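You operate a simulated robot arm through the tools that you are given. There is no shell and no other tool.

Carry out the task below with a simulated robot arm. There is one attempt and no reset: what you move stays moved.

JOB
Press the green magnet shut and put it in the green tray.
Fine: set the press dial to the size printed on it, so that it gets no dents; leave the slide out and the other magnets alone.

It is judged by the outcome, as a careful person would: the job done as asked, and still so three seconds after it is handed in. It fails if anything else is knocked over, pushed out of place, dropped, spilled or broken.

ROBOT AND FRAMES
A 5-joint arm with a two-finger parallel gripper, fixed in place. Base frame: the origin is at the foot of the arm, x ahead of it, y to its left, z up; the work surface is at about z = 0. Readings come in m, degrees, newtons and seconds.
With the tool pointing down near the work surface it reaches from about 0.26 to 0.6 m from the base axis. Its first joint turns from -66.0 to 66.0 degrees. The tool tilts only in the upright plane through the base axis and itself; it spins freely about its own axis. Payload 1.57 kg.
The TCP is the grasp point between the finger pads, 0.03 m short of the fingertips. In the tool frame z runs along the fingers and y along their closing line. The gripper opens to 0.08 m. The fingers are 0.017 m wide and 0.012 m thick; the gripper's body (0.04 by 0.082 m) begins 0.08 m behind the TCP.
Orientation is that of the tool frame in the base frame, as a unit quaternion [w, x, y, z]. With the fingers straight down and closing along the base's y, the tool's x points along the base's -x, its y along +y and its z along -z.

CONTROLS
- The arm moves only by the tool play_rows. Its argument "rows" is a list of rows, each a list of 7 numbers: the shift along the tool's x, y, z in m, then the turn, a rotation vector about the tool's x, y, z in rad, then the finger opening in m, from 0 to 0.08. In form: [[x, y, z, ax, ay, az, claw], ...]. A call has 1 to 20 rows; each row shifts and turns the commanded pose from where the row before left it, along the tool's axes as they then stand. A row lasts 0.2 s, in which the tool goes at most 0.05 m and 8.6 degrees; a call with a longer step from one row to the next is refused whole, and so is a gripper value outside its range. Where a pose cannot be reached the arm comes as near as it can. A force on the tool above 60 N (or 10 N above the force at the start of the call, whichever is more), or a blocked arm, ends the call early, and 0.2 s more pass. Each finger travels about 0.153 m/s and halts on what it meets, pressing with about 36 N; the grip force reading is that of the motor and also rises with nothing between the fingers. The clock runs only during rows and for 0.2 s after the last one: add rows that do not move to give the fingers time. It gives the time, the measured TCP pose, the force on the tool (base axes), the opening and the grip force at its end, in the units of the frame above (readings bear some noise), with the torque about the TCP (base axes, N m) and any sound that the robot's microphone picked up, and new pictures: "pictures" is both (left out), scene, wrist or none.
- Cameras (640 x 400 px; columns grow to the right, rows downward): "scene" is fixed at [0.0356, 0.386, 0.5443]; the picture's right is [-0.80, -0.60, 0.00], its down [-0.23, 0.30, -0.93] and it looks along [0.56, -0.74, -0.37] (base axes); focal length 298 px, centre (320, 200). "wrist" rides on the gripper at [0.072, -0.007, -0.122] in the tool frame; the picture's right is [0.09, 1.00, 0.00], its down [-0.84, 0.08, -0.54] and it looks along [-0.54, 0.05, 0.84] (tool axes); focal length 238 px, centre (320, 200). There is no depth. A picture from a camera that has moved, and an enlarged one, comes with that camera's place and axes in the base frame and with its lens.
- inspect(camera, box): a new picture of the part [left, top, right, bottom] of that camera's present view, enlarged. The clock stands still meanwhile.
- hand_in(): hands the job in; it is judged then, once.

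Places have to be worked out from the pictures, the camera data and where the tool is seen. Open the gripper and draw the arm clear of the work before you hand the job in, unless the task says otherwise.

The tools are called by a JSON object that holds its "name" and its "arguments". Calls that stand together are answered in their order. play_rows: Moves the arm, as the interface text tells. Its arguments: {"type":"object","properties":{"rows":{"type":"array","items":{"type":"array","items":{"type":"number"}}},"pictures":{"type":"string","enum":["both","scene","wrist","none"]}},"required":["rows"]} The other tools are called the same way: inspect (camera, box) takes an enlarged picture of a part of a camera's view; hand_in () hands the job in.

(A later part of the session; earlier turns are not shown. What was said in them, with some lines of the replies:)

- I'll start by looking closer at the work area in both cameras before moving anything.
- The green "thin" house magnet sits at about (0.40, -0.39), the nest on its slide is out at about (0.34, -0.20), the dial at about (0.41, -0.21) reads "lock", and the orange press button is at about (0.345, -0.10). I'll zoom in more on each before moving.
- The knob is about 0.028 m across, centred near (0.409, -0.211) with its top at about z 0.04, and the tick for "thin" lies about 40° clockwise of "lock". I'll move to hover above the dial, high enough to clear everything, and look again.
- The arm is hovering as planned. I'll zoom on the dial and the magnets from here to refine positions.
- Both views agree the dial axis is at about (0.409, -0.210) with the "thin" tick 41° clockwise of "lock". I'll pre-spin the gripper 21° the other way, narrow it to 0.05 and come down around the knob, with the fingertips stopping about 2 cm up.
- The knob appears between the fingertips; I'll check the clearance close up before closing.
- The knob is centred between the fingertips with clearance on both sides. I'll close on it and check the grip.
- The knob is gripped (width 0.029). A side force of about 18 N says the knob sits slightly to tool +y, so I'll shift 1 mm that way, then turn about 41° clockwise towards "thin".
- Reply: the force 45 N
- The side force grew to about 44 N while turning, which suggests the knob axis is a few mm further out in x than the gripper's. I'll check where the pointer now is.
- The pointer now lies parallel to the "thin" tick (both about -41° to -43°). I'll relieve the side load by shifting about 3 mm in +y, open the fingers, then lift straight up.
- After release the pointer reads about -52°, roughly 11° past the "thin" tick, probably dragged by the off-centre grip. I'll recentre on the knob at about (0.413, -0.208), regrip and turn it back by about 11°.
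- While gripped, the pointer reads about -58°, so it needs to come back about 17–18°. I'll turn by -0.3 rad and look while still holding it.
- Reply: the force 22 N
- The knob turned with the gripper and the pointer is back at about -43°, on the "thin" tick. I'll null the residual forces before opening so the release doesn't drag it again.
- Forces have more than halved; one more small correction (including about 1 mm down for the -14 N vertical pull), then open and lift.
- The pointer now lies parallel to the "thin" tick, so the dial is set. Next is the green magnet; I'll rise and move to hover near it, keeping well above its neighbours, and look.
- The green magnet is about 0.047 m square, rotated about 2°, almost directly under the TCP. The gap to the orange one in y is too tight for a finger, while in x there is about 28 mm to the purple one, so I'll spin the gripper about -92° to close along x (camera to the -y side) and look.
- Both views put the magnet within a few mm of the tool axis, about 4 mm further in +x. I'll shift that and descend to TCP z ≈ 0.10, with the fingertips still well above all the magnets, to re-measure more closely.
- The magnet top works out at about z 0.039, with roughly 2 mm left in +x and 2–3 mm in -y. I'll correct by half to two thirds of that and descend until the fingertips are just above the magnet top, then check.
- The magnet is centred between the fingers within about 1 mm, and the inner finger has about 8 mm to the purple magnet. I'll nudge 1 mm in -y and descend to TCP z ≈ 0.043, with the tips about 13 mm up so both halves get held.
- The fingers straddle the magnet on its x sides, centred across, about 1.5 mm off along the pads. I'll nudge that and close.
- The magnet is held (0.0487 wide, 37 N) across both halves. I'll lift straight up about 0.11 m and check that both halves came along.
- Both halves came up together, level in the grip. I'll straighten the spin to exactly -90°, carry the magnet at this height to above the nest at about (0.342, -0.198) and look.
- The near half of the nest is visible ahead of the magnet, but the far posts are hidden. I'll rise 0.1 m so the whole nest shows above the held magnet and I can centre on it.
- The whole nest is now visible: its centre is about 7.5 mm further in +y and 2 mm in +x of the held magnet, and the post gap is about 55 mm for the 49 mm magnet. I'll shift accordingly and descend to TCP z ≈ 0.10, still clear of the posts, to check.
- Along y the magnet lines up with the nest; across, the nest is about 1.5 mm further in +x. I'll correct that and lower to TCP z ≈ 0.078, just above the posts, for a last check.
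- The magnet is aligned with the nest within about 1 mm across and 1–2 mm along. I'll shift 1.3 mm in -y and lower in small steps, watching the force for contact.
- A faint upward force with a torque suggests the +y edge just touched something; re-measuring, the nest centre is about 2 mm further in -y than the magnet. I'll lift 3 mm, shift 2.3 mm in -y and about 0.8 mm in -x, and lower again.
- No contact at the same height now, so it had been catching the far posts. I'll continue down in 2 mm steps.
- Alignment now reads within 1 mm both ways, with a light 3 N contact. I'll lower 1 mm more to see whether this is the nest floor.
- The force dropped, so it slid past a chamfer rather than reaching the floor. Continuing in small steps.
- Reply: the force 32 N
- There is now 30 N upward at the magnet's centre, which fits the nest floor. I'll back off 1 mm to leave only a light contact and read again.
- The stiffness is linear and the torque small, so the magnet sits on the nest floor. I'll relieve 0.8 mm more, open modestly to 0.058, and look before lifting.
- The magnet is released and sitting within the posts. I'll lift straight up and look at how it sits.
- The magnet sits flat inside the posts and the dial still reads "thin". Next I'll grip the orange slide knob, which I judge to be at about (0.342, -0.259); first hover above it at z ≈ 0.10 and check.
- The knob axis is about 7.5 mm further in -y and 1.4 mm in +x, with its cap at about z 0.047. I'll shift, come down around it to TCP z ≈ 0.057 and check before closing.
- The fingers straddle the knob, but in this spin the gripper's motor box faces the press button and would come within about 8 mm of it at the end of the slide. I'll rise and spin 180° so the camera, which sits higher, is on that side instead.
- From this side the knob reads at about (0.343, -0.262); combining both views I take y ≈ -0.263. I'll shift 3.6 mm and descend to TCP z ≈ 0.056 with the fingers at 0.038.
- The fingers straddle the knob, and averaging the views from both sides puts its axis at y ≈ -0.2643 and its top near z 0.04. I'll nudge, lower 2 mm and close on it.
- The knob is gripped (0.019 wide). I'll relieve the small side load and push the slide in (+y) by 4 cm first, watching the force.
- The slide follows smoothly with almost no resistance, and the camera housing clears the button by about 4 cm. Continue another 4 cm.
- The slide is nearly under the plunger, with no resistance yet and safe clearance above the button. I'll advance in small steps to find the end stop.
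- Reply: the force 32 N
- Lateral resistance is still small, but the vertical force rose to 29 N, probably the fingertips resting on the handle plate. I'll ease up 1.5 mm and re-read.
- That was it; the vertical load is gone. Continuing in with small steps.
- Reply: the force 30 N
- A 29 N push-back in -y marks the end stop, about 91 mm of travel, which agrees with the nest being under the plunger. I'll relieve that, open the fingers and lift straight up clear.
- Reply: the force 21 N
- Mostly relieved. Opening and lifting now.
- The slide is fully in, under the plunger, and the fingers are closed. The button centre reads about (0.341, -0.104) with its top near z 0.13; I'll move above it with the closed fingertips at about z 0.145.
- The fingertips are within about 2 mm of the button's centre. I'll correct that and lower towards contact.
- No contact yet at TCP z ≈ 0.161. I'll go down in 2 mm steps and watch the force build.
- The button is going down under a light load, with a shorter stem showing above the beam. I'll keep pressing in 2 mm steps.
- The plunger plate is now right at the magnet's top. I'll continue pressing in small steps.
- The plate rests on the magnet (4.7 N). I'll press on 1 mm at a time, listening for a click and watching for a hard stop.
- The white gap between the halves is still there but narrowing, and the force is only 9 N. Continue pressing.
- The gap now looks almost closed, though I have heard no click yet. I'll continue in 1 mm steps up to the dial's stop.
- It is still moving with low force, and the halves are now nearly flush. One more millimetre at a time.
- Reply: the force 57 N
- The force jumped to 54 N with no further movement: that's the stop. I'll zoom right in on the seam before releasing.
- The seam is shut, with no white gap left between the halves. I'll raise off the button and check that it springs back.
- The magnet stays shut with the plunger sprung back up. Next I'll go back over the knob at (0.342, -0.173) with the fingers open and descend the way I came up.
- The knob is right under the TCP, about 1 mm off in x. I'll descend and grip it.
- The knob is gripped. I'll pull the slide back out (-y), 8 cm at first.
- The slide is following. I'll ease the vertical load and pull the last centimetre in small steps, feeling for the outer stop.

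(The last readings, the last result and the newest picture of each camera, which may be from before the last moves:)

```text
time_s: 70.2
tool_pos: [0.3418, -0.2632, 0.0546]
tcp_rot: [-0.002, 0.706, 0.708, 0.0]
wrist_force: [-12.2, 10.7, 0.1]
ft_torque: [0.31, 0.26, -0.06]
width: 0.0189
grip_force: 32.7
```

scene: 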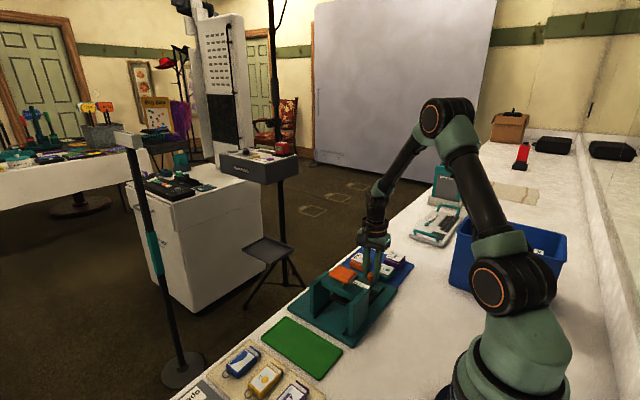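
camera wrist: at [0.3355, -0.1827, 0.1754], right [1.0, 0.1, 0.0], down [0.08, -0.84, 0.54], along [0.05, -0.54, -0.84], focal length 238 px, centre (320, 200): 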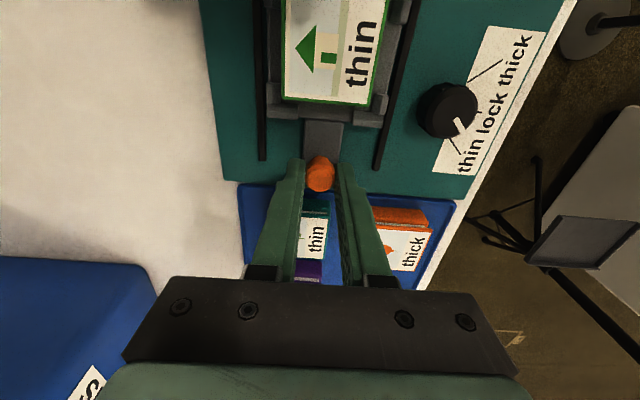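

A 10 N push-back in +y at the original knob position: the slide is fully out again. I'll relieve the small loads, open and lift.

{"name": "play_rows", "arguments": {"rows": [[0.0006, -0.0008, 0, 0, 0, 0, 0.012], [0, 0, 0, 0, 0, 0, 0.025], [0, 0, 0, 0, 0, 0, 0.036], [0, 0, 0, 0, 0, 0, 0.036], [0, 0, -0.02, 0, 0, 0, 0.036], [0, 0, -0.04, 0, 0, 0, 0.036], [0, 0, -0.045, 0, 0, 0, 0.06], [0, 0, -0.045, 0, 0, 0, 0.06], [0.035, 0, 0, 0, 0, 0, 0.06], [0.035, 0, 0, 0, 0, 0, 0.06], [0, 0, 0, 0, 0, 0, 0.06], [0, 0, 0, 0, 0, 0, 0.06]]}}

{"name": "inspect", "arguments": {"camera": "wrist", "box": [240, 50, 400, 150]}}

{"name": "inspect", "arguments": {"camera": "scene", "box": [310, 240, 406, 300]}}

```text
time_s: 72.8
tool_pos: [0.3438, -0.1917, 0.2057]
tcp_rot: [-0.001, 0.706, 0.708, 0.0]
wrist_force: [-0.3, -0.6, -0.3]
ft_torque: [0.03, 0.01, -0.02]
width: 0.0601
grip_force: 0.1
camera wrist: at [0.3353, -0.1209, 0.3268], right [1.0, 0.09, 0.0], down [0.08, -0.84, 0.54], along [0.05, -0.54, -0.84], focal length 238 px, centre (320, 200)
```

scene: 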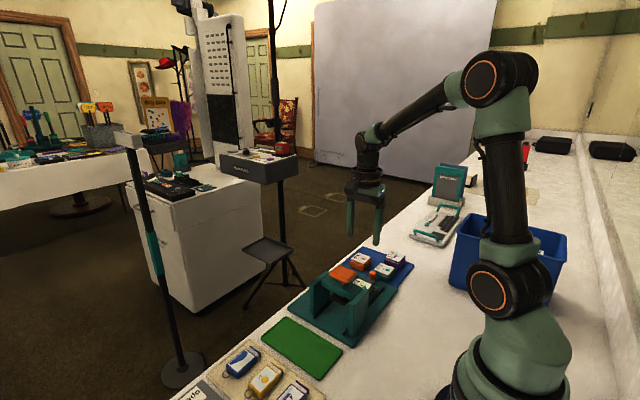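
wrist: 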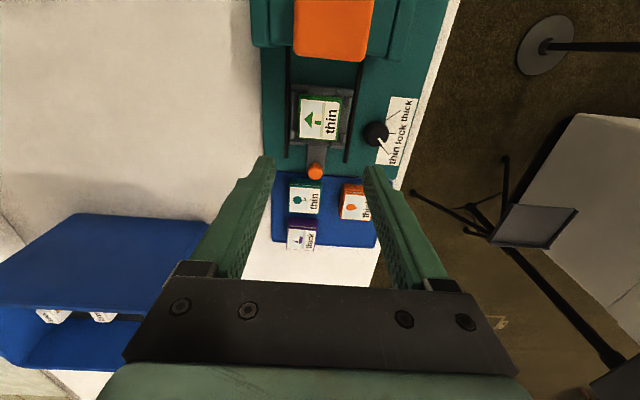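

```text
4.00 times, centred on (320, 100) of wrist
camera zoom: at [0.3353, -0.1209, 0.3268], right [1.0, 0.09, 0.0], down [0.08, -0.84, 0.54], along [0.05, -0.54, -0.84], focal length 953 px, centre (320, 600)
```

zoom: 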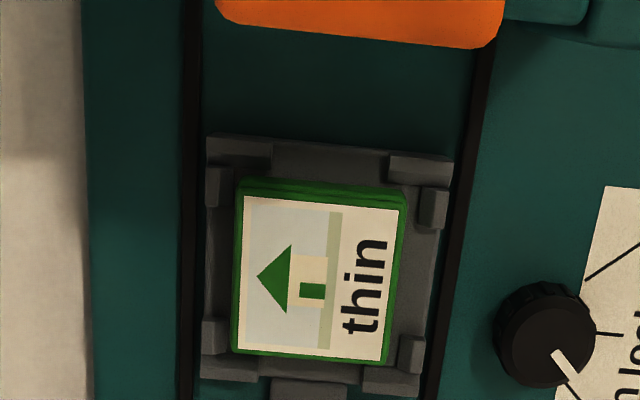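

```text
6.67 times, centred on (358, 270) of scene
camera zoom: at [0.0356, 0.386, 0.5443], right [-0.8, -0.6, 0.0], down [-0.23, 0.3, -0.93], along [0.56, -0.74, -0.37], focal length 1986 px, centre (67, -267)
```

zoom: 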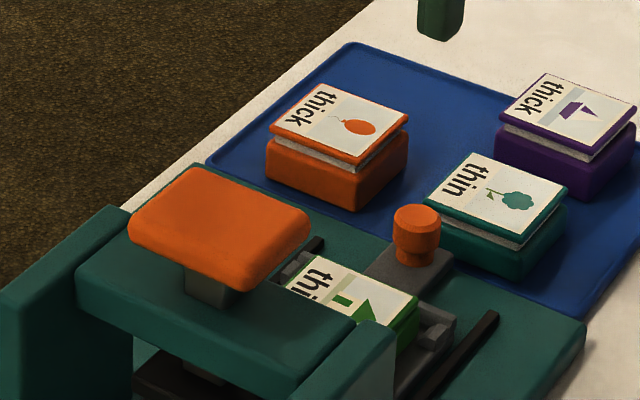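

The slide is out, with the knob at its original place, and the magnet is shut in the nest at about (0.341, -0.194). I'll line up over it with the fingers at 0.062 and go down to z ≈ 0.10 for a check.

{"name": "play_rows", "arguments": {"rows": [[-0.0003, -0.0018, 0.03, 0, 0, 0, 0.062], [0, 0, 0.04, 0, 0, 0, 0.062], [0, 0, 0.034, 0, 0, 0, 0.062], [0, 0, 0, 0, 0, 0, 0.062], [0, 0, 0, 0, 0, 0, 0.062]], "pictures": "wrist"}}

{"name": "inspect", "arguments": {"camera": "wrist", "box": [224, 80, 416, 200]}}

```text
time_s: 74.0
tool_pos: [0.3408, -0.1947, 0.0964]
tcp_rot: [0.0, 0.707, 0.707, 0.0]
wrist_force: [-0.7, -0.3, 0.3]
ft_torque: [0.01, 0.01, -0.02]
width: 0.0619
grip_force: 0.0
camera wrist: at [0.3342, -0.1237, 0.2191], right [1.0, 0.09, 0.0], down [0.08, -0.84, 0.54], along [0.05, -0.54, -0.84], focal length 238 px, centre (320, 200)
```

wrist: 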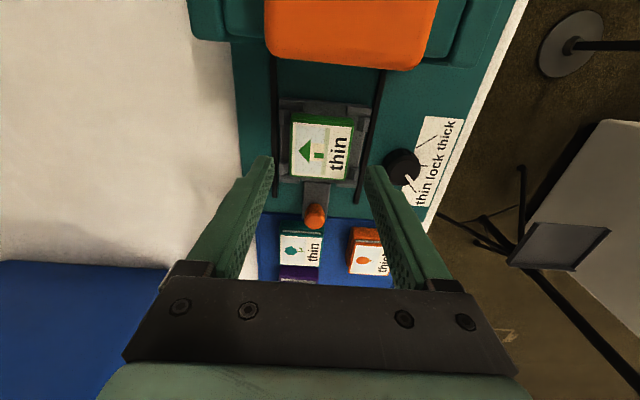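

```text
3.33 times, centred on (320, 140) of wrist
camera zoom: at [0.3342, -0.1237, 0.2191], right [1.0, 0.09, 0.0], down [0.08, -0.84, 0.54], along [0.05, -0.54, -0.84], focal length 794 px, centre (320, 400)
```

zoom: 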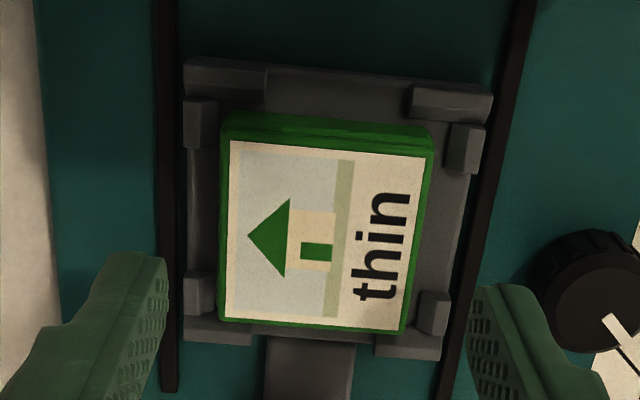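

The magnet is between the fingers, centred across, with the fingers well inside the gap between the posts. I'll shift 2 mm in +y and descend to TCP z ≈ 0.059.

{"name": "play_rows", "arguments": {"rows": [[0.002, -0.0005, 0.015, 0, 0, 0, 0.062], [0, 0, 0.015, 0, 0, 0, 0.062], [0, 0, 0.0113, 0, 0, 0, 0.062], [0, 0, 0, 0, 0, 0, 0.062]], "pictures": "wrist"}}

{"name": "inspect", "arguments": {"camera": "wrist", "box": [224, 90, 416, 210]}}

{"name": "inspect", "arguments": {"camera": "scene", "box": [330, 250, 394, 290]}}

```text
time_s: 75.0
tool_pos: [0.3395, -0.1926, 0.0556]
tcp_rot: [0.001, 0.707, 0.707, 0.0]
wrist_force: [0.3, 1.0, 0.6]
ft_torque: [0.02, 0.01, 0.06]
width: 0.0616
grip_force: 0.1
camera wrist: at [0.3336, -0.1225, 0.1784], right [1.0, 0.09, 0.0], down [0.08, -0.84, 0.54], along [0.05, -0.54, -0.84], focal length 238 px, centre (320, 200)
```

wrist: 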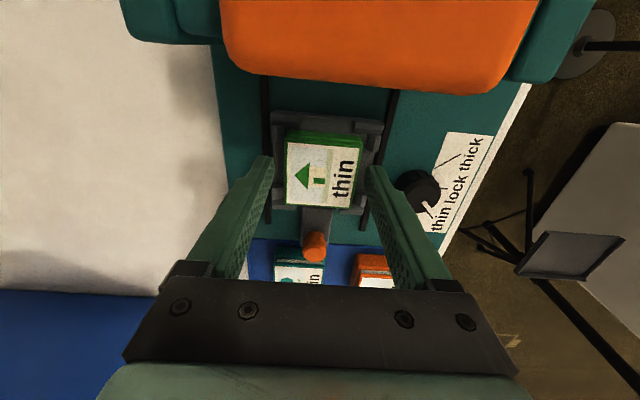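

```text
3.33 times, centred on (320, 150) of wrist
camera zoom: at [0.3336, -0.1225, 0.1784], right [1.0, 0.09, 0.0], down [0.08, -0.84, 0.54], along [0.05, -0.54, -0.84], focal length 794 px, centre (320, 367)
```

zoom: 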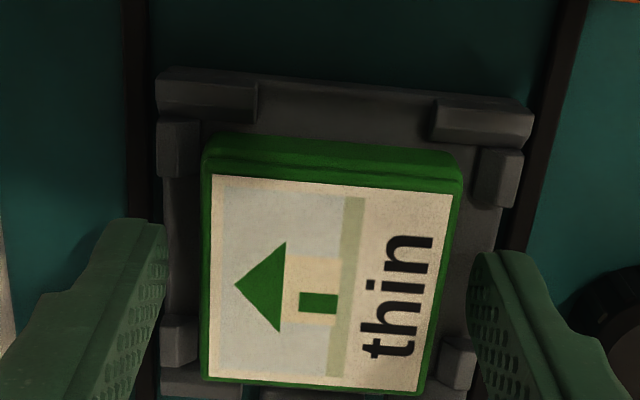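

```text
10.00 times, centred on (362, 270) of scene
camera zoom: at [0.0356, 0.386, 0.5443], right [-0.8, -0.6, 0.0], down [-0.23, 0.3, -0.93], along [0.56, -0.74, -0.37], focal length 2979 px, centre (-100, -500)
```

zoom: 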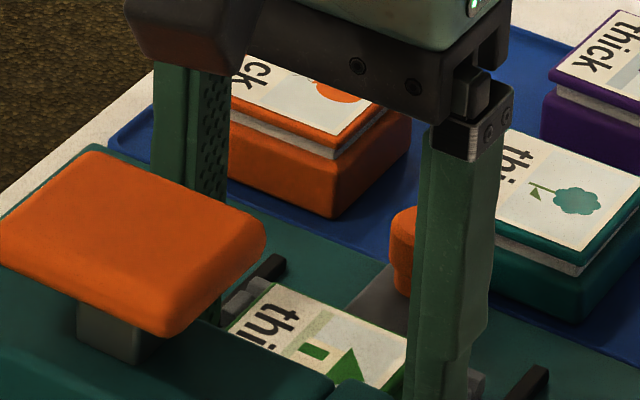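

The magnet sits about 2 mm to the +x side between the fingers, so I'll shift 1.8 mm that way first, then close on it.

{"name": "play_rows", "arguments": {"rows": [[0, 0.0018, 0, 0, 0, 0, 0.062], [0, 0, 0, 0, 0, 0, 0.056], [0, 0, 0, 0, 0, 0, 0.051], [0, 0, 0, 0, 0, 0, 0.046], [0, 0, 0, 0, 0, 0, 0.04], [0, 0, 0, 0, 0, 0, 0.04]], "pictures": "wrist"}}

{"name": "inspect", "arguments": {"camera": "wrist", "box": [224, 90, 416, 210]}}

```text
time_s: 76.4
tool_pos: [0.3418, -0.193, 0.0572]
tcp_rot: [0.0, 0.706, 0.708, 0.0]
wrist_force: [0.6, -0.6, 0.1]
ft_torque: [0.02, 0.01, -0.04]
width: 0.049
grip_force: 35.9
camera wrist: at [0.3358, -0.1222, 0.1793], right [1.0, 0.09, 0.0], down [0.08, -0.84, 0.54], along [0.05, -0.54, -0.84], focal length 238 px, centre (320, 200)
```

wrist: 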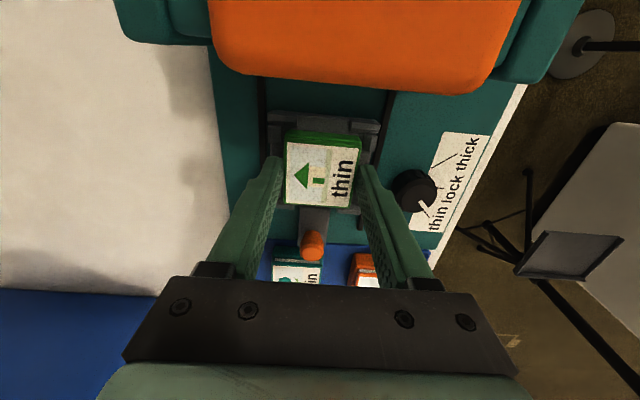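

```text
3.33 times, centred on (320, 150) of wrist
camera zoom: at [0.3358, -0.1222, 0.1793], right [1.0, 0.09, 0.0], down [0.08, -0.84, 0.54], along [0.05, -0.54, -0.84], focal length 794 px, centre (320, 367)
```

zoom: 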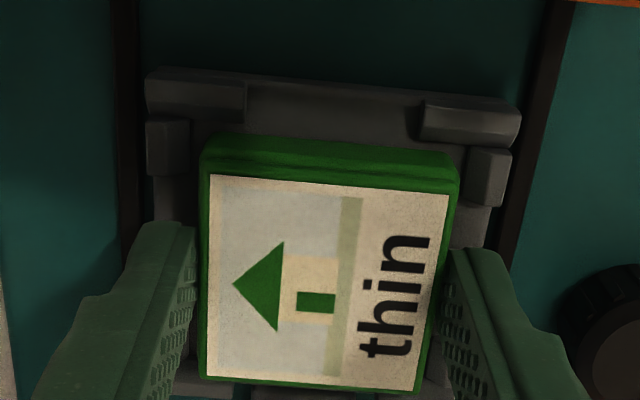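

Gripped at 0.049 (36 N). I'll lift straight up to z ≈ 0.20 and verify the magnet comes out whole and the slide stays put.

{"name": "play_rows", "arguments": {"rows": [[0, 0, -0.004, 0, 0, 0, 0.04], [0, 0, -0.012, 0, 0, 0, 0.04], [0, 0, -0.03, 0, 0, 0, 0.04], [0, 0, -0.035, 0, 0, 0, 0.04], [0, 0, -0.035, 0, 0, 0, 0.04], [0, 0, -0.03, 0, 0, 0, 0.04], [0, 0, 0, 0, 0, 0, 0.04]]}}

{"name": "inspect", "arguments": {"camera": "scene", "box": [320, 190, 416, 250]}}

{"name": "inspect", "arguments": {"camera": "scene", "box": [300, 240, 396, 300]}}

```text
time_s: 78.0
tool_pos: [0.3405, -0.1909, 0.2041]
tcp_rot: [0.0, 0.707, 0.707, 0.0]
wrist_force: [-0.3, -1.3, -0.8]
ft_torque: [-0.01, -0.02, 0.0]
width: 0.0486
grip_force: 36.2
camera wrist: at [0.3332, -0.1209, 0.3259], right [1.0, 0.09, 0.0], down [0.08, -0.84, 0.54], along [0.05, -0.54, -0.84], focal length 238 px, centre (320, 200)
```

scene: 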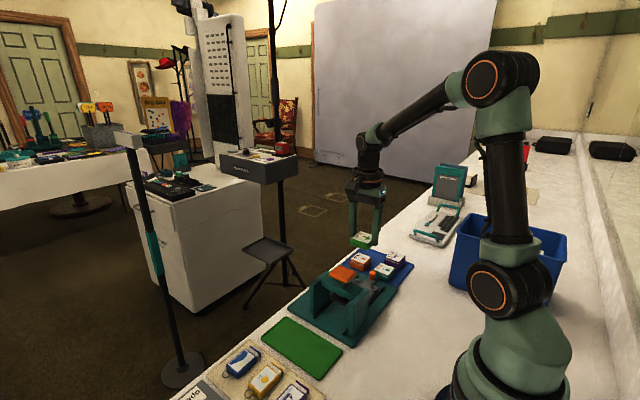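
wrist: 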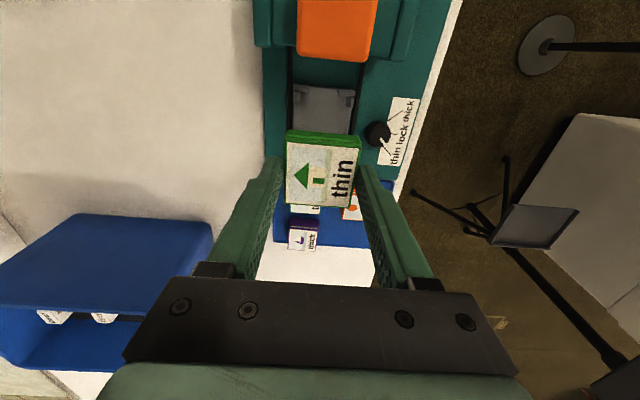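

```text
6.67 times, centred on (368, 220) of scene
camera zoom: at [0.0356, 0.386, 0.5443], right [-0.8, -0.6, 0.0], down [-0.23, 0.3, -0.93], along [0.56, -0.74, -0.37], focal length 1986 px, centre (0, 67)
```

zoom: 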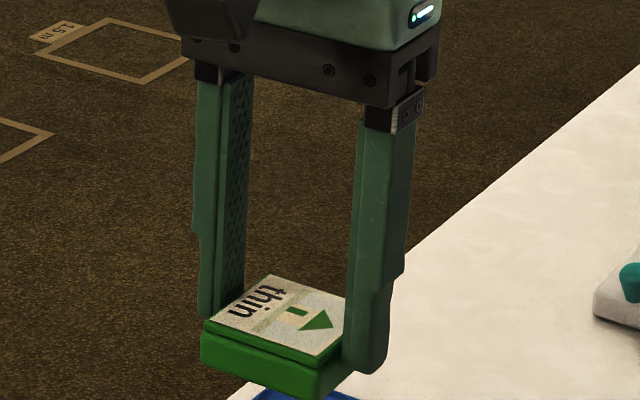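

```text
6.67 times, centred on (348, 270) of scene
camera zoom: at [0.0356, 0.386, 0.5443], right [-0.8, -0.6, 0.0], down [-0.23, 0.3, -0.93], along [0.56, -0.74, -0.37], focal length 1986 px, centre (133, -267)
```

zoom: 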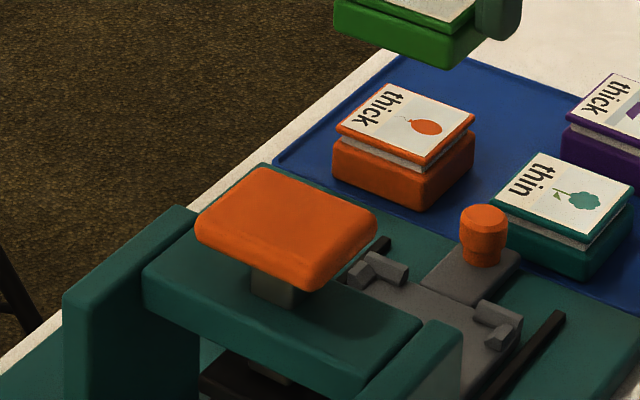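

The slide is empty and out at its original place, and the magnet is whole and shut in the grip. I'll carry it at this height over the press (35 mm above the button) to the green tray, centred about (0.36, 0.018), and look.

{"name": "play_rows", "arguments": {"rows": [[0.03, 0.0025, -0.005, 0, 0, 0, 0.04], [0.045, 0.0038, 0, 0, 0, 0, 0.04], [0.045, 0.0038, 0, 0, 0, 0, 0.04], [0.045, 0.0038, 0, 0, 0, 0, 0.04], [0.045, 0.0038, 0, 0, 0, 0, 0.04], [0, 0, 0, 0, 0, 0, 0.04], [0, 0, 0, 0, 0, 0, 0.04]]}}

{"name": "inspect", "arguments": {"camera": "wrist", "box": [208, 40, 432, 180]}}

{"name": "inspect", "arguments": {"camera": "scene", "box": [240, 250, 400, 390]}}

```text
time_s: 79.6
tool_pos: [0.3573, 0.0219, 0.2102]
tcp_rot: [0.0, 0.707, 0.708, 0.0]
wrist_force: [-0.2, -0.6, -0.6]
ft_torque: [-0.02, -0.01, 0.04]
width: 0.0489
grip_force: 36.0
camera wrist: at [0.3511, 0.0927, 0.332], right [1.0, 0.09, 0.0], down [0.08, -0.84, 0.54], along [0.05, -0.54, -0.84], focal length 238 px, centre (320, 200)
```

scene: 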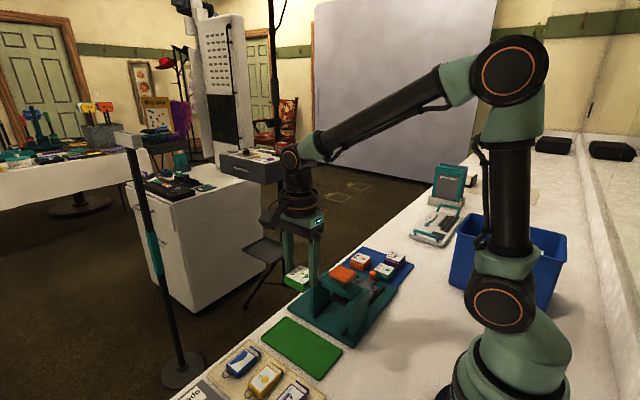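
wrist: 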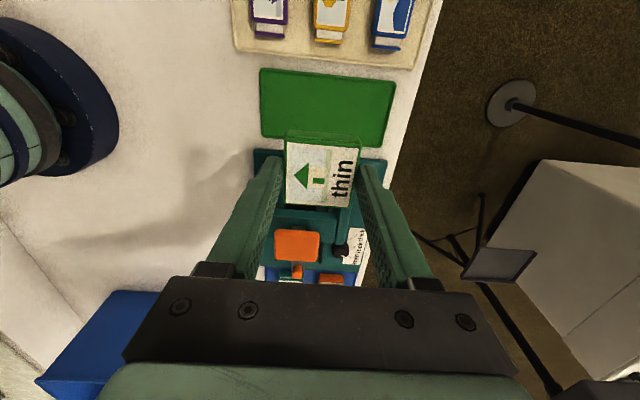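

```text
2.86 times, centred on (320, 110) of wrist
camera zoom: at [0.3511, 0.0927, 0.332], right [1.0, 0.09, 0.0], down [0.08, -0.84, 0.54], along [0.05, -0.54, -0.84], focal length 681 px, centre (320, 457)
```

zoom: 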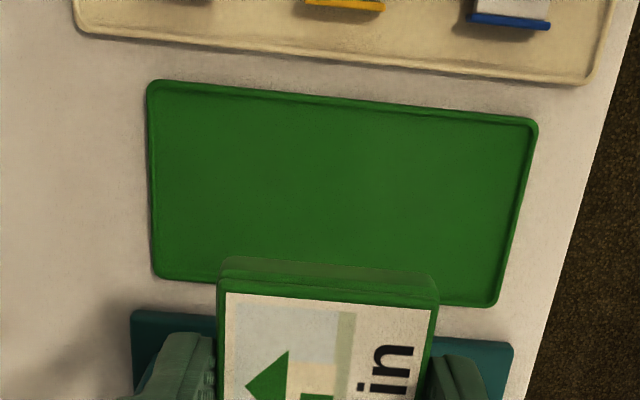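

```text
2.86 times, centred on (320, 320) of scene
camera zoom: at [0.0356, 0.386, 0.5443], right [-0.8, -0.6, 0.0], down [-0.23, 0.3, -0.93], along [0.56, -0.74, -0.37], focal length 851 px, centre (320, -143)
```

zoom: 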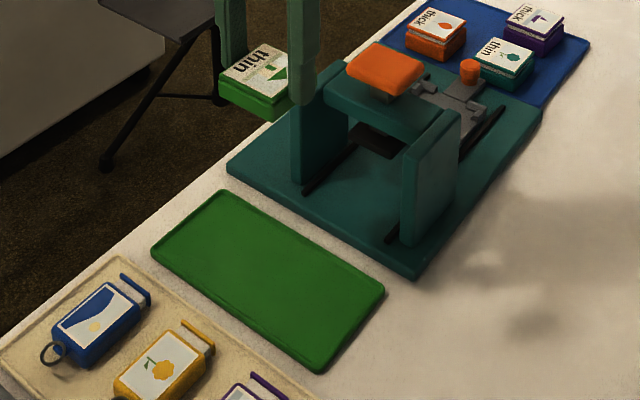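

The tray's centre is about 6 mm further in +x from here. I'll shift and descend over the tray to TCP z ≈ 0.06, then feel for the floor.

{"name": "play_rows", "arguments": {"rows": [[0, 0.005, 0.02, 0, 0, 0, 0.04], [0, 0, 0.04, 0, 0, 0, 0.04], [0, 0, 0.04, 0, 0, 0, 0.04], [0, 0, 0.03, 0, 0, 0, 0.04], [0, 0, 0.02, 0, 0, 0, 0.04], [0, 0, 0, 0, 0, 0, 0.04]]}}

{"name": "inspect", "arguments": {"camera": "wrist", "box": [192, 60, 448, 220]}}

{"name": "inspect", "arguments": {"camera": "scene", "box": [240, 290, 368, 390]}}

```text
time_s: 81.0
tool_pos: [0.3623, 0.0185, 0.0572]
tcp_rot: [0.0, 0.706, 0.708, 0.0]
wrist_force: [0.1, 0.6, -0.1]
ft_torque: [-0.03, -0.02, 0.01]
width: 0.0488
grip_force: 35.9
camera wrist: at [0.3565, 0.0901, 0.1791], right [1.0, 0.09, 0.0], down [0.08, -0.84, 0.54], along [0.05, -0.54, -0.84], focal length 238 px, centre (320, 200)
```

scene: 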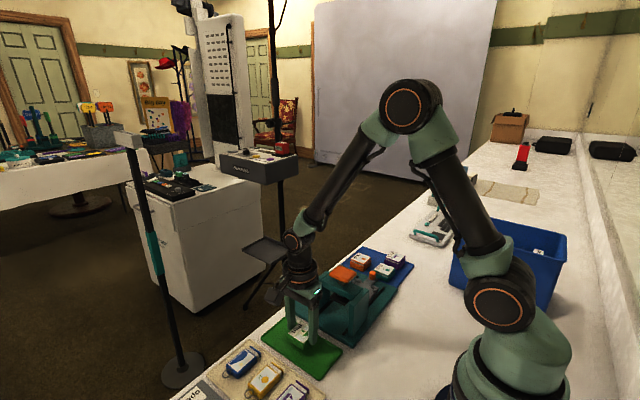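
wrist: 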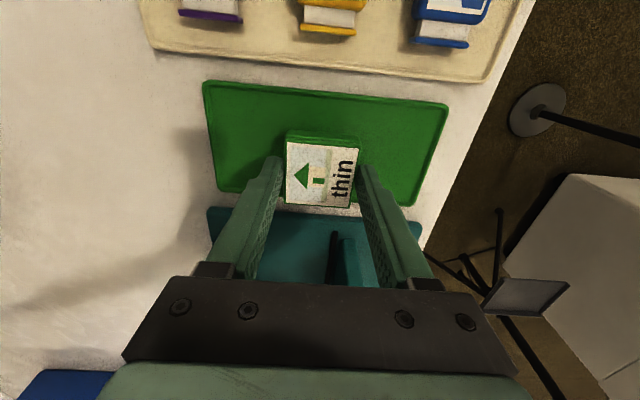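

```text
2.50 times, centred on (320, 140) of wrist
camera zoom: at [0.3565, 0.0901, 0.1791], right [1.0, 0.09, 0.0], down [0.08, -0.84, 0.54], along [0.05, -0.54, -0.84], focal length 596 px, centre (320, 350)
```

zoom: 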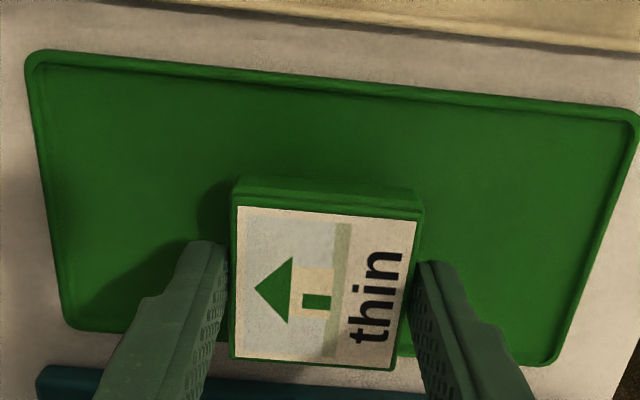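

```text
4.00 times, centred on (304, 340) of scene
camera zoom: at [0.0356, 0.386, 0.5443], right [-0.8, -0.6, 0.0], down [-0.23, 0.3, -0.93], along [0.56, -0.74, -0.37], focal length 1191 px, centre (384, -360)
```

zoom: 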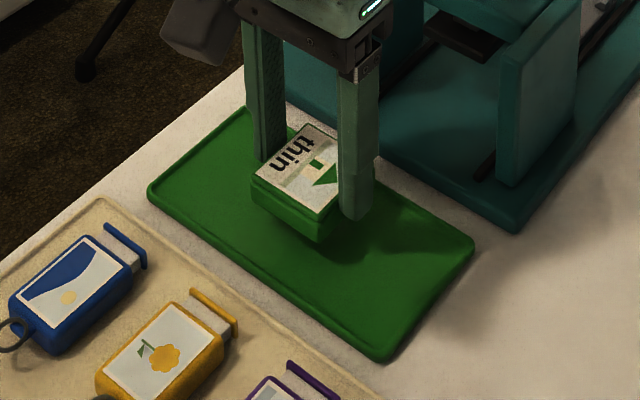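

The magnet is over the middle of the tray. I'll lower towards the floor, the last part in small steps.

{"name": "play_rows", "arguments": {"rows": [[0.002, 0, 0.005, 0, 0, 0, 0.04], [0, 0, 0.005, 0, 0, 0, 0.04], [0, 0, 0.003, 0, 0, 0, 0.04], [0, 0, 0, 0, 0, 0, 0.04]], "pictures": "none"}}

{"name": "play_rows", "arguments": {"rows": [[0, 0, 0.001, 0, 0, 0, 0.04], [0, 0, 0.001, 0, 0, 0, 0.04], [0, 0, 0, 0, 0, 0, 0.04]], "pictures": "none"}}

```text
time_s: 82.0
tool_pos: [0.3636, 0.0215, 0.0461]
tcp_rot: [0.001, 0.706, 0.708, 0.001]
wrist_force: [-0.6, -0.6, -1.2]
ft_torque: [0.08, 0.02, 0.01]
width: 0.0489
grip_force: 35.5
```

```text
time_s: 82.8
tool_pos: [0.3621, 0.0201, 0.0444]
tcp_rot: [0.0, 0.706, 0.708, 0.001]
wrist_force: [0.4, 0.1, 0.2]
ft_torque: [0.03, 0.01, 0.01]
width: 0.049
grip_force: 35.5
```

No contact yet at TCP z ≈ 0.045. Continuing in 1 mm steps.

{"name": "play_rows", "arguments": {"rows": [[0, 0, 0.001, 0, 0, 0, 0.04], [0, 0, 0.001, 0, 0, 0, 0.04], [0, 0, 0, 0, 0, 0, 0.04]], "pictures": "none"}}

{"name": "play_rows", "arguments": {"rows": [[0, 0, 0.001, 0, 0, 0, 0.04], [0, 0, 0, 0, 0, 0, 0.04]], "pictures": "none"}}

```text
time_s: 83.6
tool_pos: [0.364, 0.0203, 0.0418]
tcp_rot: [0.0, 0.707, 0.707, 0.0]
wrist_force: [-0.1, 0.3, -0.6]
ft_torque: [0.01, 0.04, -0.02]
width: 0.0488
grip_force: 36.3
```

```text
time_s: 84.2
tool_pos: [0.3648, 0.0203, 0.0428]
tcp_rot: [0.0, 0.707, 0.708, 0.0]
wrist_force: [0.7, 0.2, -0.6]
ft_torque: [0.03, 0.03, 0.02]
width: 0.0486
grip_force: 36.2
```

Still free at z ≈ 0.042; a couple more 1 mm steps.

{"name": "play_rows", "arguments": {"rows": [[0, 0, 0.001, 0, 0, 0, 0.04], [0, 0, 0, 0, 0, 0, 0.04]], "pictures": "none"}}

{"name": "play_rows", "arguments": {"rows": [[0, 0, 0.001, 0, 0, 0, 0.04], [0, 0, 0, 0, 0, 0, 0.04]]}}

{"name": "inspect", "arguments": {"camera": "scene", "box": [272, 310, 336, 350]}}

```text
time_s: 84.8
tool_pos: [0.3648, 0.0207, 0.0405]
tcp_rot: [0.0, 0.707, 0.708, 0.0]
wrist_force: [-7.8, -2.7, 25.0]
ft_torque: [-0.08, 0.3, -0.01]
width: 0.049
grip_force: 36.1
```

```text
time_s: 85.4
tool_pos: [0.3651, 0.0206, 0.0414]
tcp_rot: [0.001, 0.706, 0.708, 0.001]
wrist_force: [-7.9, -6.3, 29.2]
ft_torque: [-0.21, 0.26, 0.0]
width: 0.0488
grip_force: 35.6
camera wrist: at [0.3582, 0.0907, 0.162], right [1.0, 0.09, 0.0], down [0.08, -0.84, 0.54], along [0.05, -0.54, -0.84], focal length 238 px, centre (320, 200)
```

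scene: 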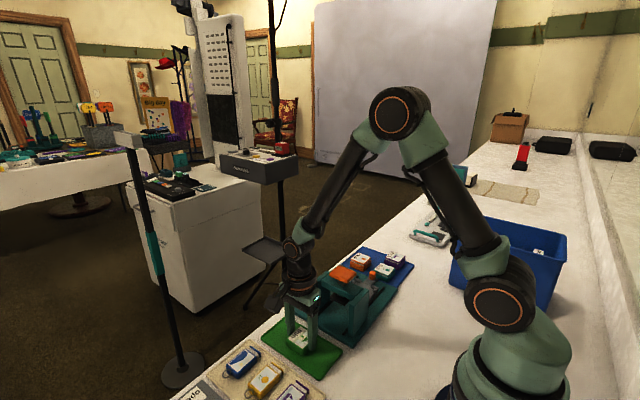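
wrist: 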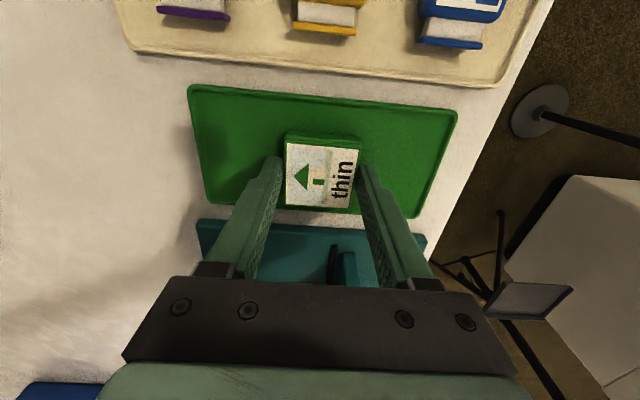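

```text
10.00 times, centred on (304, 330) of scene
camera zoom: at [0.0355, 0.386, 0.5443], right [-0.8, -0.6, 0.0], down [-0.23, 0.3, -0.93], along [0.56, -0.74, -0.37], focal length 2979 px, centre (480, -1100)
```

zoom: 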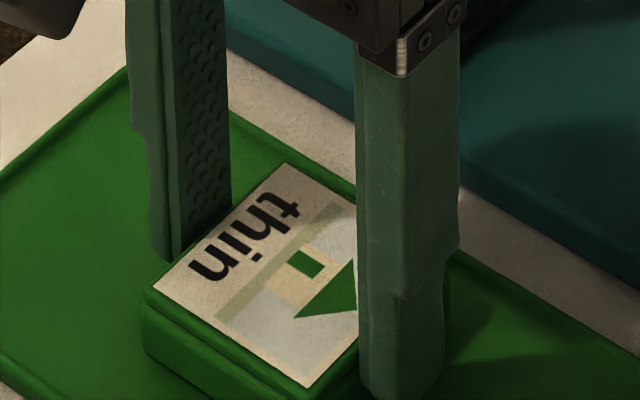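

Firm contact with the tray floor (29 N). I'll ease up 1.5 mm, open the fingers and check.

{"name": "play_rows", "arguments": {"rows": [[0, 0, -0.0015, 0, 0, 0, 0.04], [0, 0, 0, 0, 0, 0, 0.04], [0, 0, 0, 0, 0, 0, 0.05], [0, 0, 0, 0, 0, 0, 0.06], [0, 0, 0, 0, 0, 0, 0.066], [0, 0, 0, 0, 0, 0, 0.066]], "pictures": "wrist"}}

{"name": "inspect", "arguments": {"camera": "scene", "box": [256, 305, 352, 365]}}

```text
time_s: 86.8
tool_pos: [0.3644, 0.0201, 0.0399]
tcp_rot: [0.0, 0.707, 0.707, 0.0]
wrist_force: [0.0, -0.4, -0.2]
ft_torque: [0.0, -0.01, -0.01]
width: 0.0657
grip_force: 0.2
camera wrist: at [0.3579, 0.0902, 0.1618], right [1.0, 0.09, 0.0], down [0.08, -0.84, 0.54], along [0.05, -0.54, -0.84], focal length 238 px, centre (320, 200)
```

wrist: 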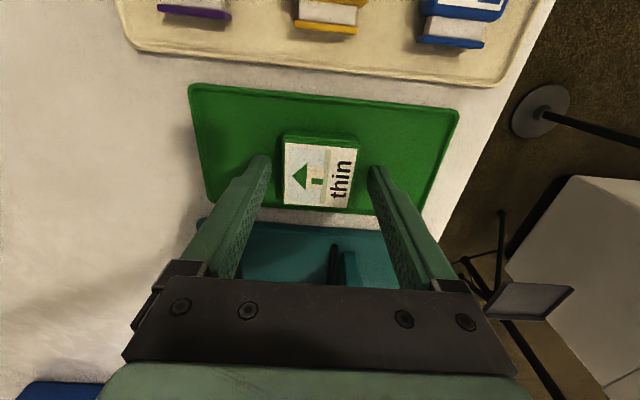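

```text
6.67 times, centred on (304, 335) of scene
camera zoom: at [0.0356, 0.386, 0.5443], right [-0.8, -0.6, 0.0], down [-0.23, 0.3, -0.93], along [0.56, -0.74, -0.37], focal length 1986 px, centre (427, -700)
```

zoom: 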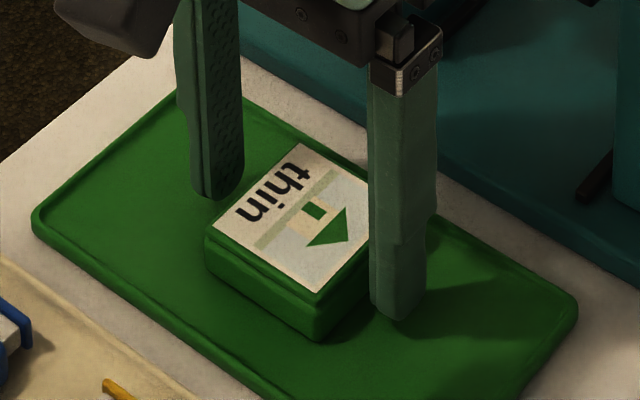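

The magnet is standing flat in the green tray with the fingers clear of it. I'll lift straight up well clear and then look at everything.

{"name": "play_rows", "arguments": {"rows": [[0, 0, -0.01, 0, 0, 0, 0.066], [0, 0, -0.03, 0, 0, 0, 0.066], [0, 0, -0.045, 0, 0, 0, 0.066], [0, 0, -0.045, 0, 0, 0, 0.066], [0, 0, -0.045, 0, 0, 0, 0.066], [0, 0, -0.045, 0, 0, 0, 0.066], [0, 0, 0, 0, 0, 0, 0.066], [0, 0, 0, 0, 0, 0, 0.066]]}}

{"name": "inspect", "arguments": {"camera": "scene", "box": [256, 305, 352, 365]}}

{"name": "inspect", "arguments": {"camera": "scene", "box": [300, 230, 420, 305]}}

{"name": "inspect", "arguments": {"camera": "wrist", "box": [200, 60, 440, 210]}}

```text
time_s: 88.6
tool_pos: [0.3642, 0.0165, 0.2619]
tcp_rot: [0.0, 0.706, 0.708, 0.0]
wrist_force: [-0.5, 0.0, 0.8]
ft_torque: [-0.01, -0.02, 0.0]
width: 0.066
grip_force: 0.0
camera wrist: at [0.3574, 0.0886, 0.3836], right [1.0, 0.09, 0.0], down [0.08, -0.84, 0.54], along [0.05, -0.54, -0.84], focal length 238 px, centre (320, 200)
```

scene: 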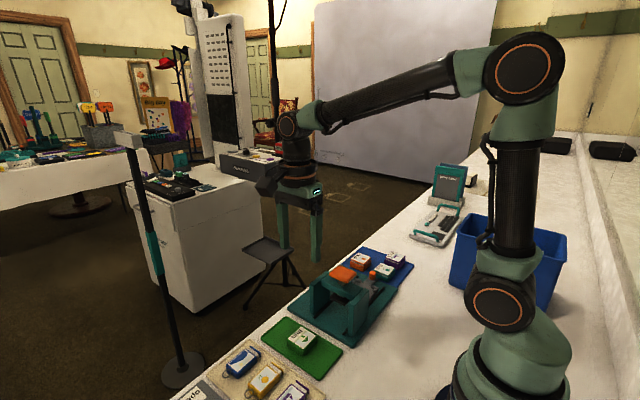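
wrist: 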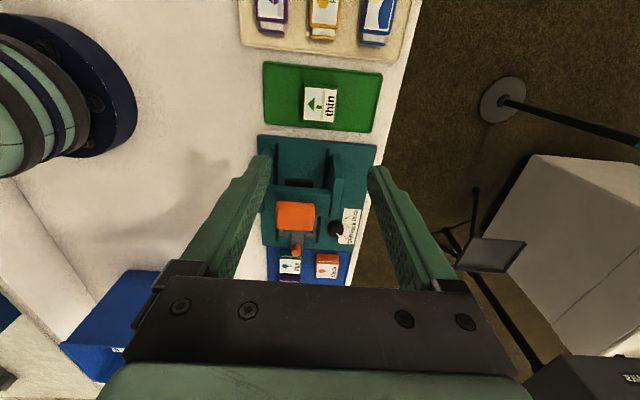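

```text
6.67 times, centred on (304, 335) of scene
camera zoom: at [0.0356, 0.386, 0.5443], right [-0.8, -0.6, 0.0], down [-0.23, 0.3, -0.93], along [0.56, -0.74, -0.37], focal length 1986 px, centre (427, -700)
```

zoom: 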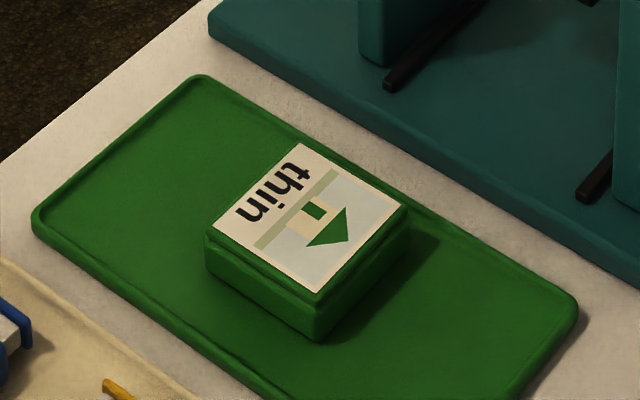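

```text
5.33 times, centred on (360, 268) of scene
camera zoom: at [0.0356, 0.386, 0.5443], right [-0.8, -0.6, 0.0], down [-0.23, 0.3, -0.93], along [0.56, -0.74, -0.37], focal length 1589 px, centre (107, -160)
```

zoom: 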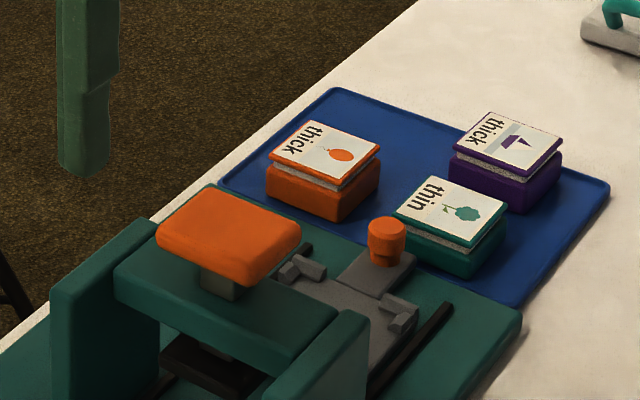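

```text
2.67 times, centred on (320, 135) of wrist
camera zoom: at [0.3574, 0.0886, 0.3836], right [1.0, 0.09, 0.0], down [0.08, -0.84, 0.54], along [0.05, -0.54, -0.84], focal length 636 px, centre (320, 373)
```

zoom: 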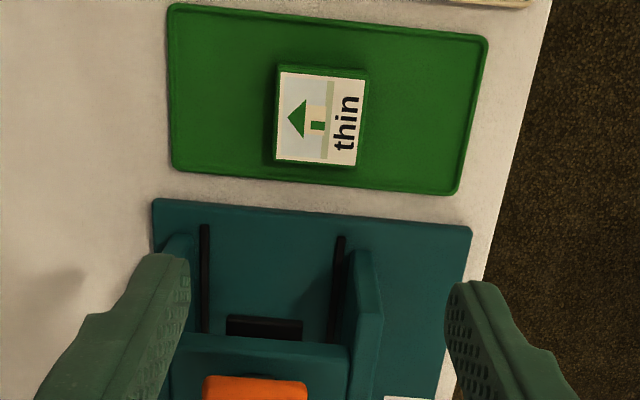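

The green magnet is shut and flat in the green tray, and the slide is out and empty. I'll repeat the opening zoom on the other magnets and check the dial once more before backing away.

{"name": "inspect", "arguments": {"camera": "scene", "box": [350, 238, 414, 278]}}

{"name": "inspect", "arguments": {"camera": "wrist", "box": [280, 190, 376, 250]}}

{"name": "inspect", "arguments": {"camera": "scene", "box": [284, 322, 324, 358]}}

```text
10.00 times, centred on (382, 258) of scene
camera zoom: at [0.0356, 0.386, 0.5443], right [-0.8, -0.6, 0.0], down [-0.23, 0.3, -0.93], along [0.56, -0.74, -0.37], focal length 2979 px, centre (-300, -380)
```

zoom: 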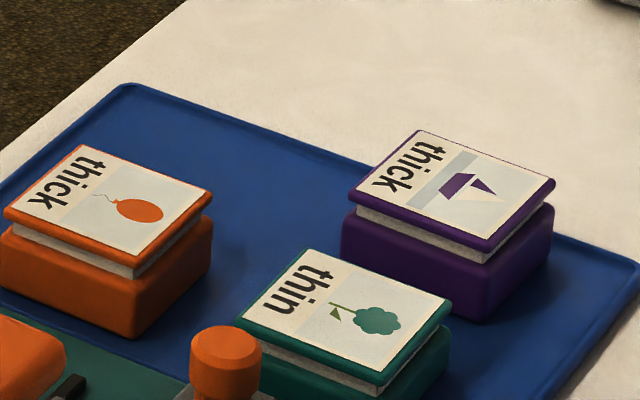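

```text
6.67 times, centred on (328, 220) of wrist
camera zoom: at [0.3574, 0.0886, 0.3836], right [1.0, 0.09, 0.0], down [0.08, -0.84, 0.54], along [0.05, -0.54, -0.84], focal length 1589 px, centre (267, 67)
```

zoom: 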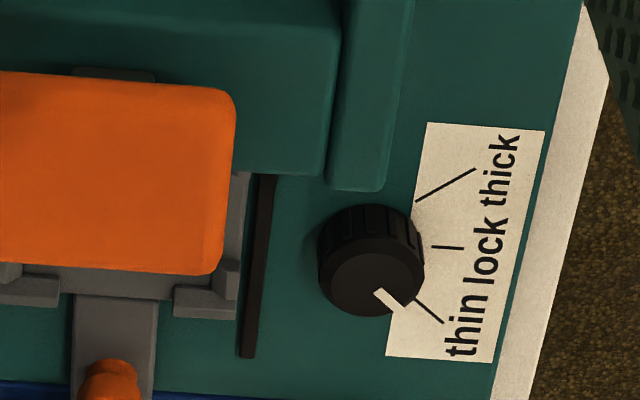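

```text
11.11 times, centred on (304, 340) of scene
camera zoom: at [0.0356, 0.386, 0.5443], right [-0.8, -0.6, 0.0], down [-0.23, 0.3, -0.93], along [0.56, -0.74, -0.37], focal length 3310 px, centre (498, -1356)
```

zoom: 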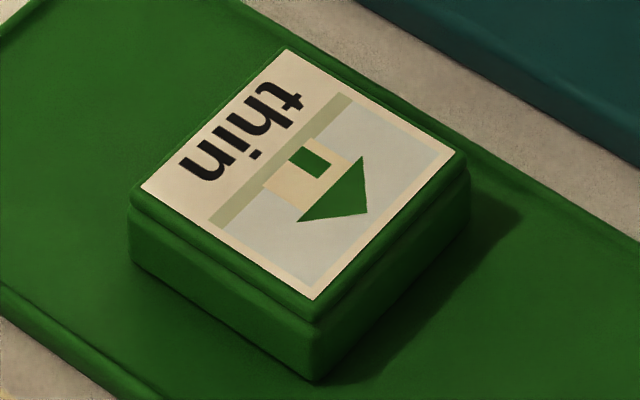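

The other three magnets and the knob are at exactly their starting pixels, the dial points to "thin", and the green magnet is shut and unmarked. I'll open the gripper fully and draw the arm up and back, clear of the work.

{"name": "play_rows", "arguments": {"rows": [[0, 0, -0.04, 0, 0, 0, 0.08], [0, -0.015, -0.04, 0, 0, 0, 0.08], [0, -0.02, -0.035, 0, 0, 0, 0.08], [0, -0.02, -0.02, 0, 0, 0, 0.08], [0, 0, 0, 0, 0, 0, 0.08], [0, 0, 0, 0, 0, 0, 0.08]]}}

```text
time_s: 90.0
tool_pos: [0.308, 0.0194, 0.3986]
tcp_rot: [0.0, 0.706, 0.708, 0.0]
wrist_force: [-0.2, 0.0, 0.6]
ft_torque: [0.01, 0.02, -0.02]
width: 0.0799
grip_force: 0.1
camera wrist: at [0.3007, 0.0896, 0.5198], right [1.0, 0.09, 0.0], down [0.08, -0.84, 0.54], along [0.05, -0.54, -0.84], focal length 238 px, centre (320, 200)
```

scene: 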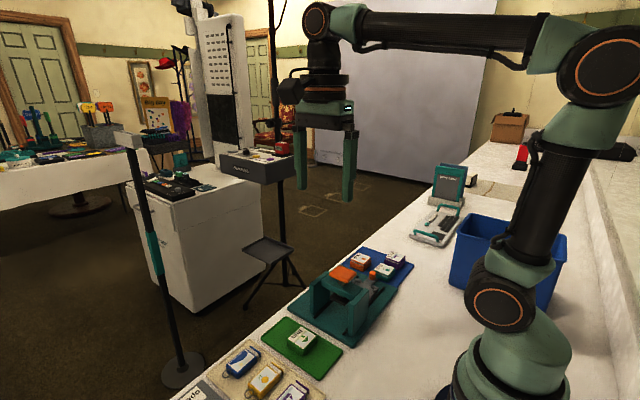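
wrist: 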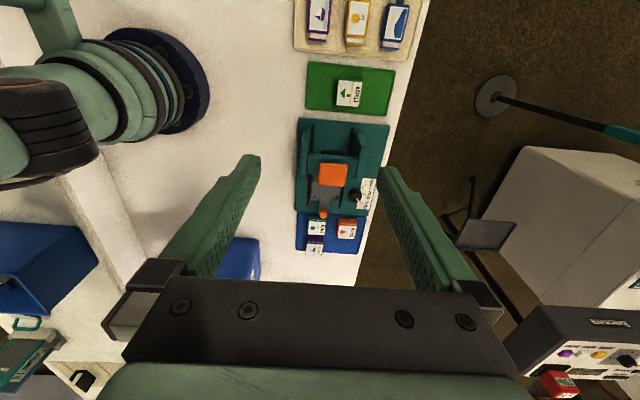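

The arm is clear with its gripper open, the green magnet is shut in the green tray, the dial is on "thin", the slide is out and the other magnets are untouched. I'm handing the job in.

{"name": "hand_in", "arguments": {}}

```text
The job is handed in.
```

The green magnet is pressed shut and lying flat in the green tray. I've handed the job in; the tool gave no verdict.

- **Press:** I set the dial to "thin", the size printed on the magnet. The plunger reached a firm stop at about 54 N. In the close-up afterwards the seam was closed and I could see no dents.
- **Dial:** my first turn overshot "thin" by about 11°, so I turned it back. It was still pointing at the "thin" mark in my last check.
- **Slide:** it is pulled back out and empty, with its knob where it started.
- **Other magnets:** the orange, teal and purple ones are exactly where they were in the opening close-up.

While I was placing the magnet in the slide it touched the posts lightly, at about 3 N. I shifted it by about 2 mm, and it then seated on the slide floor.
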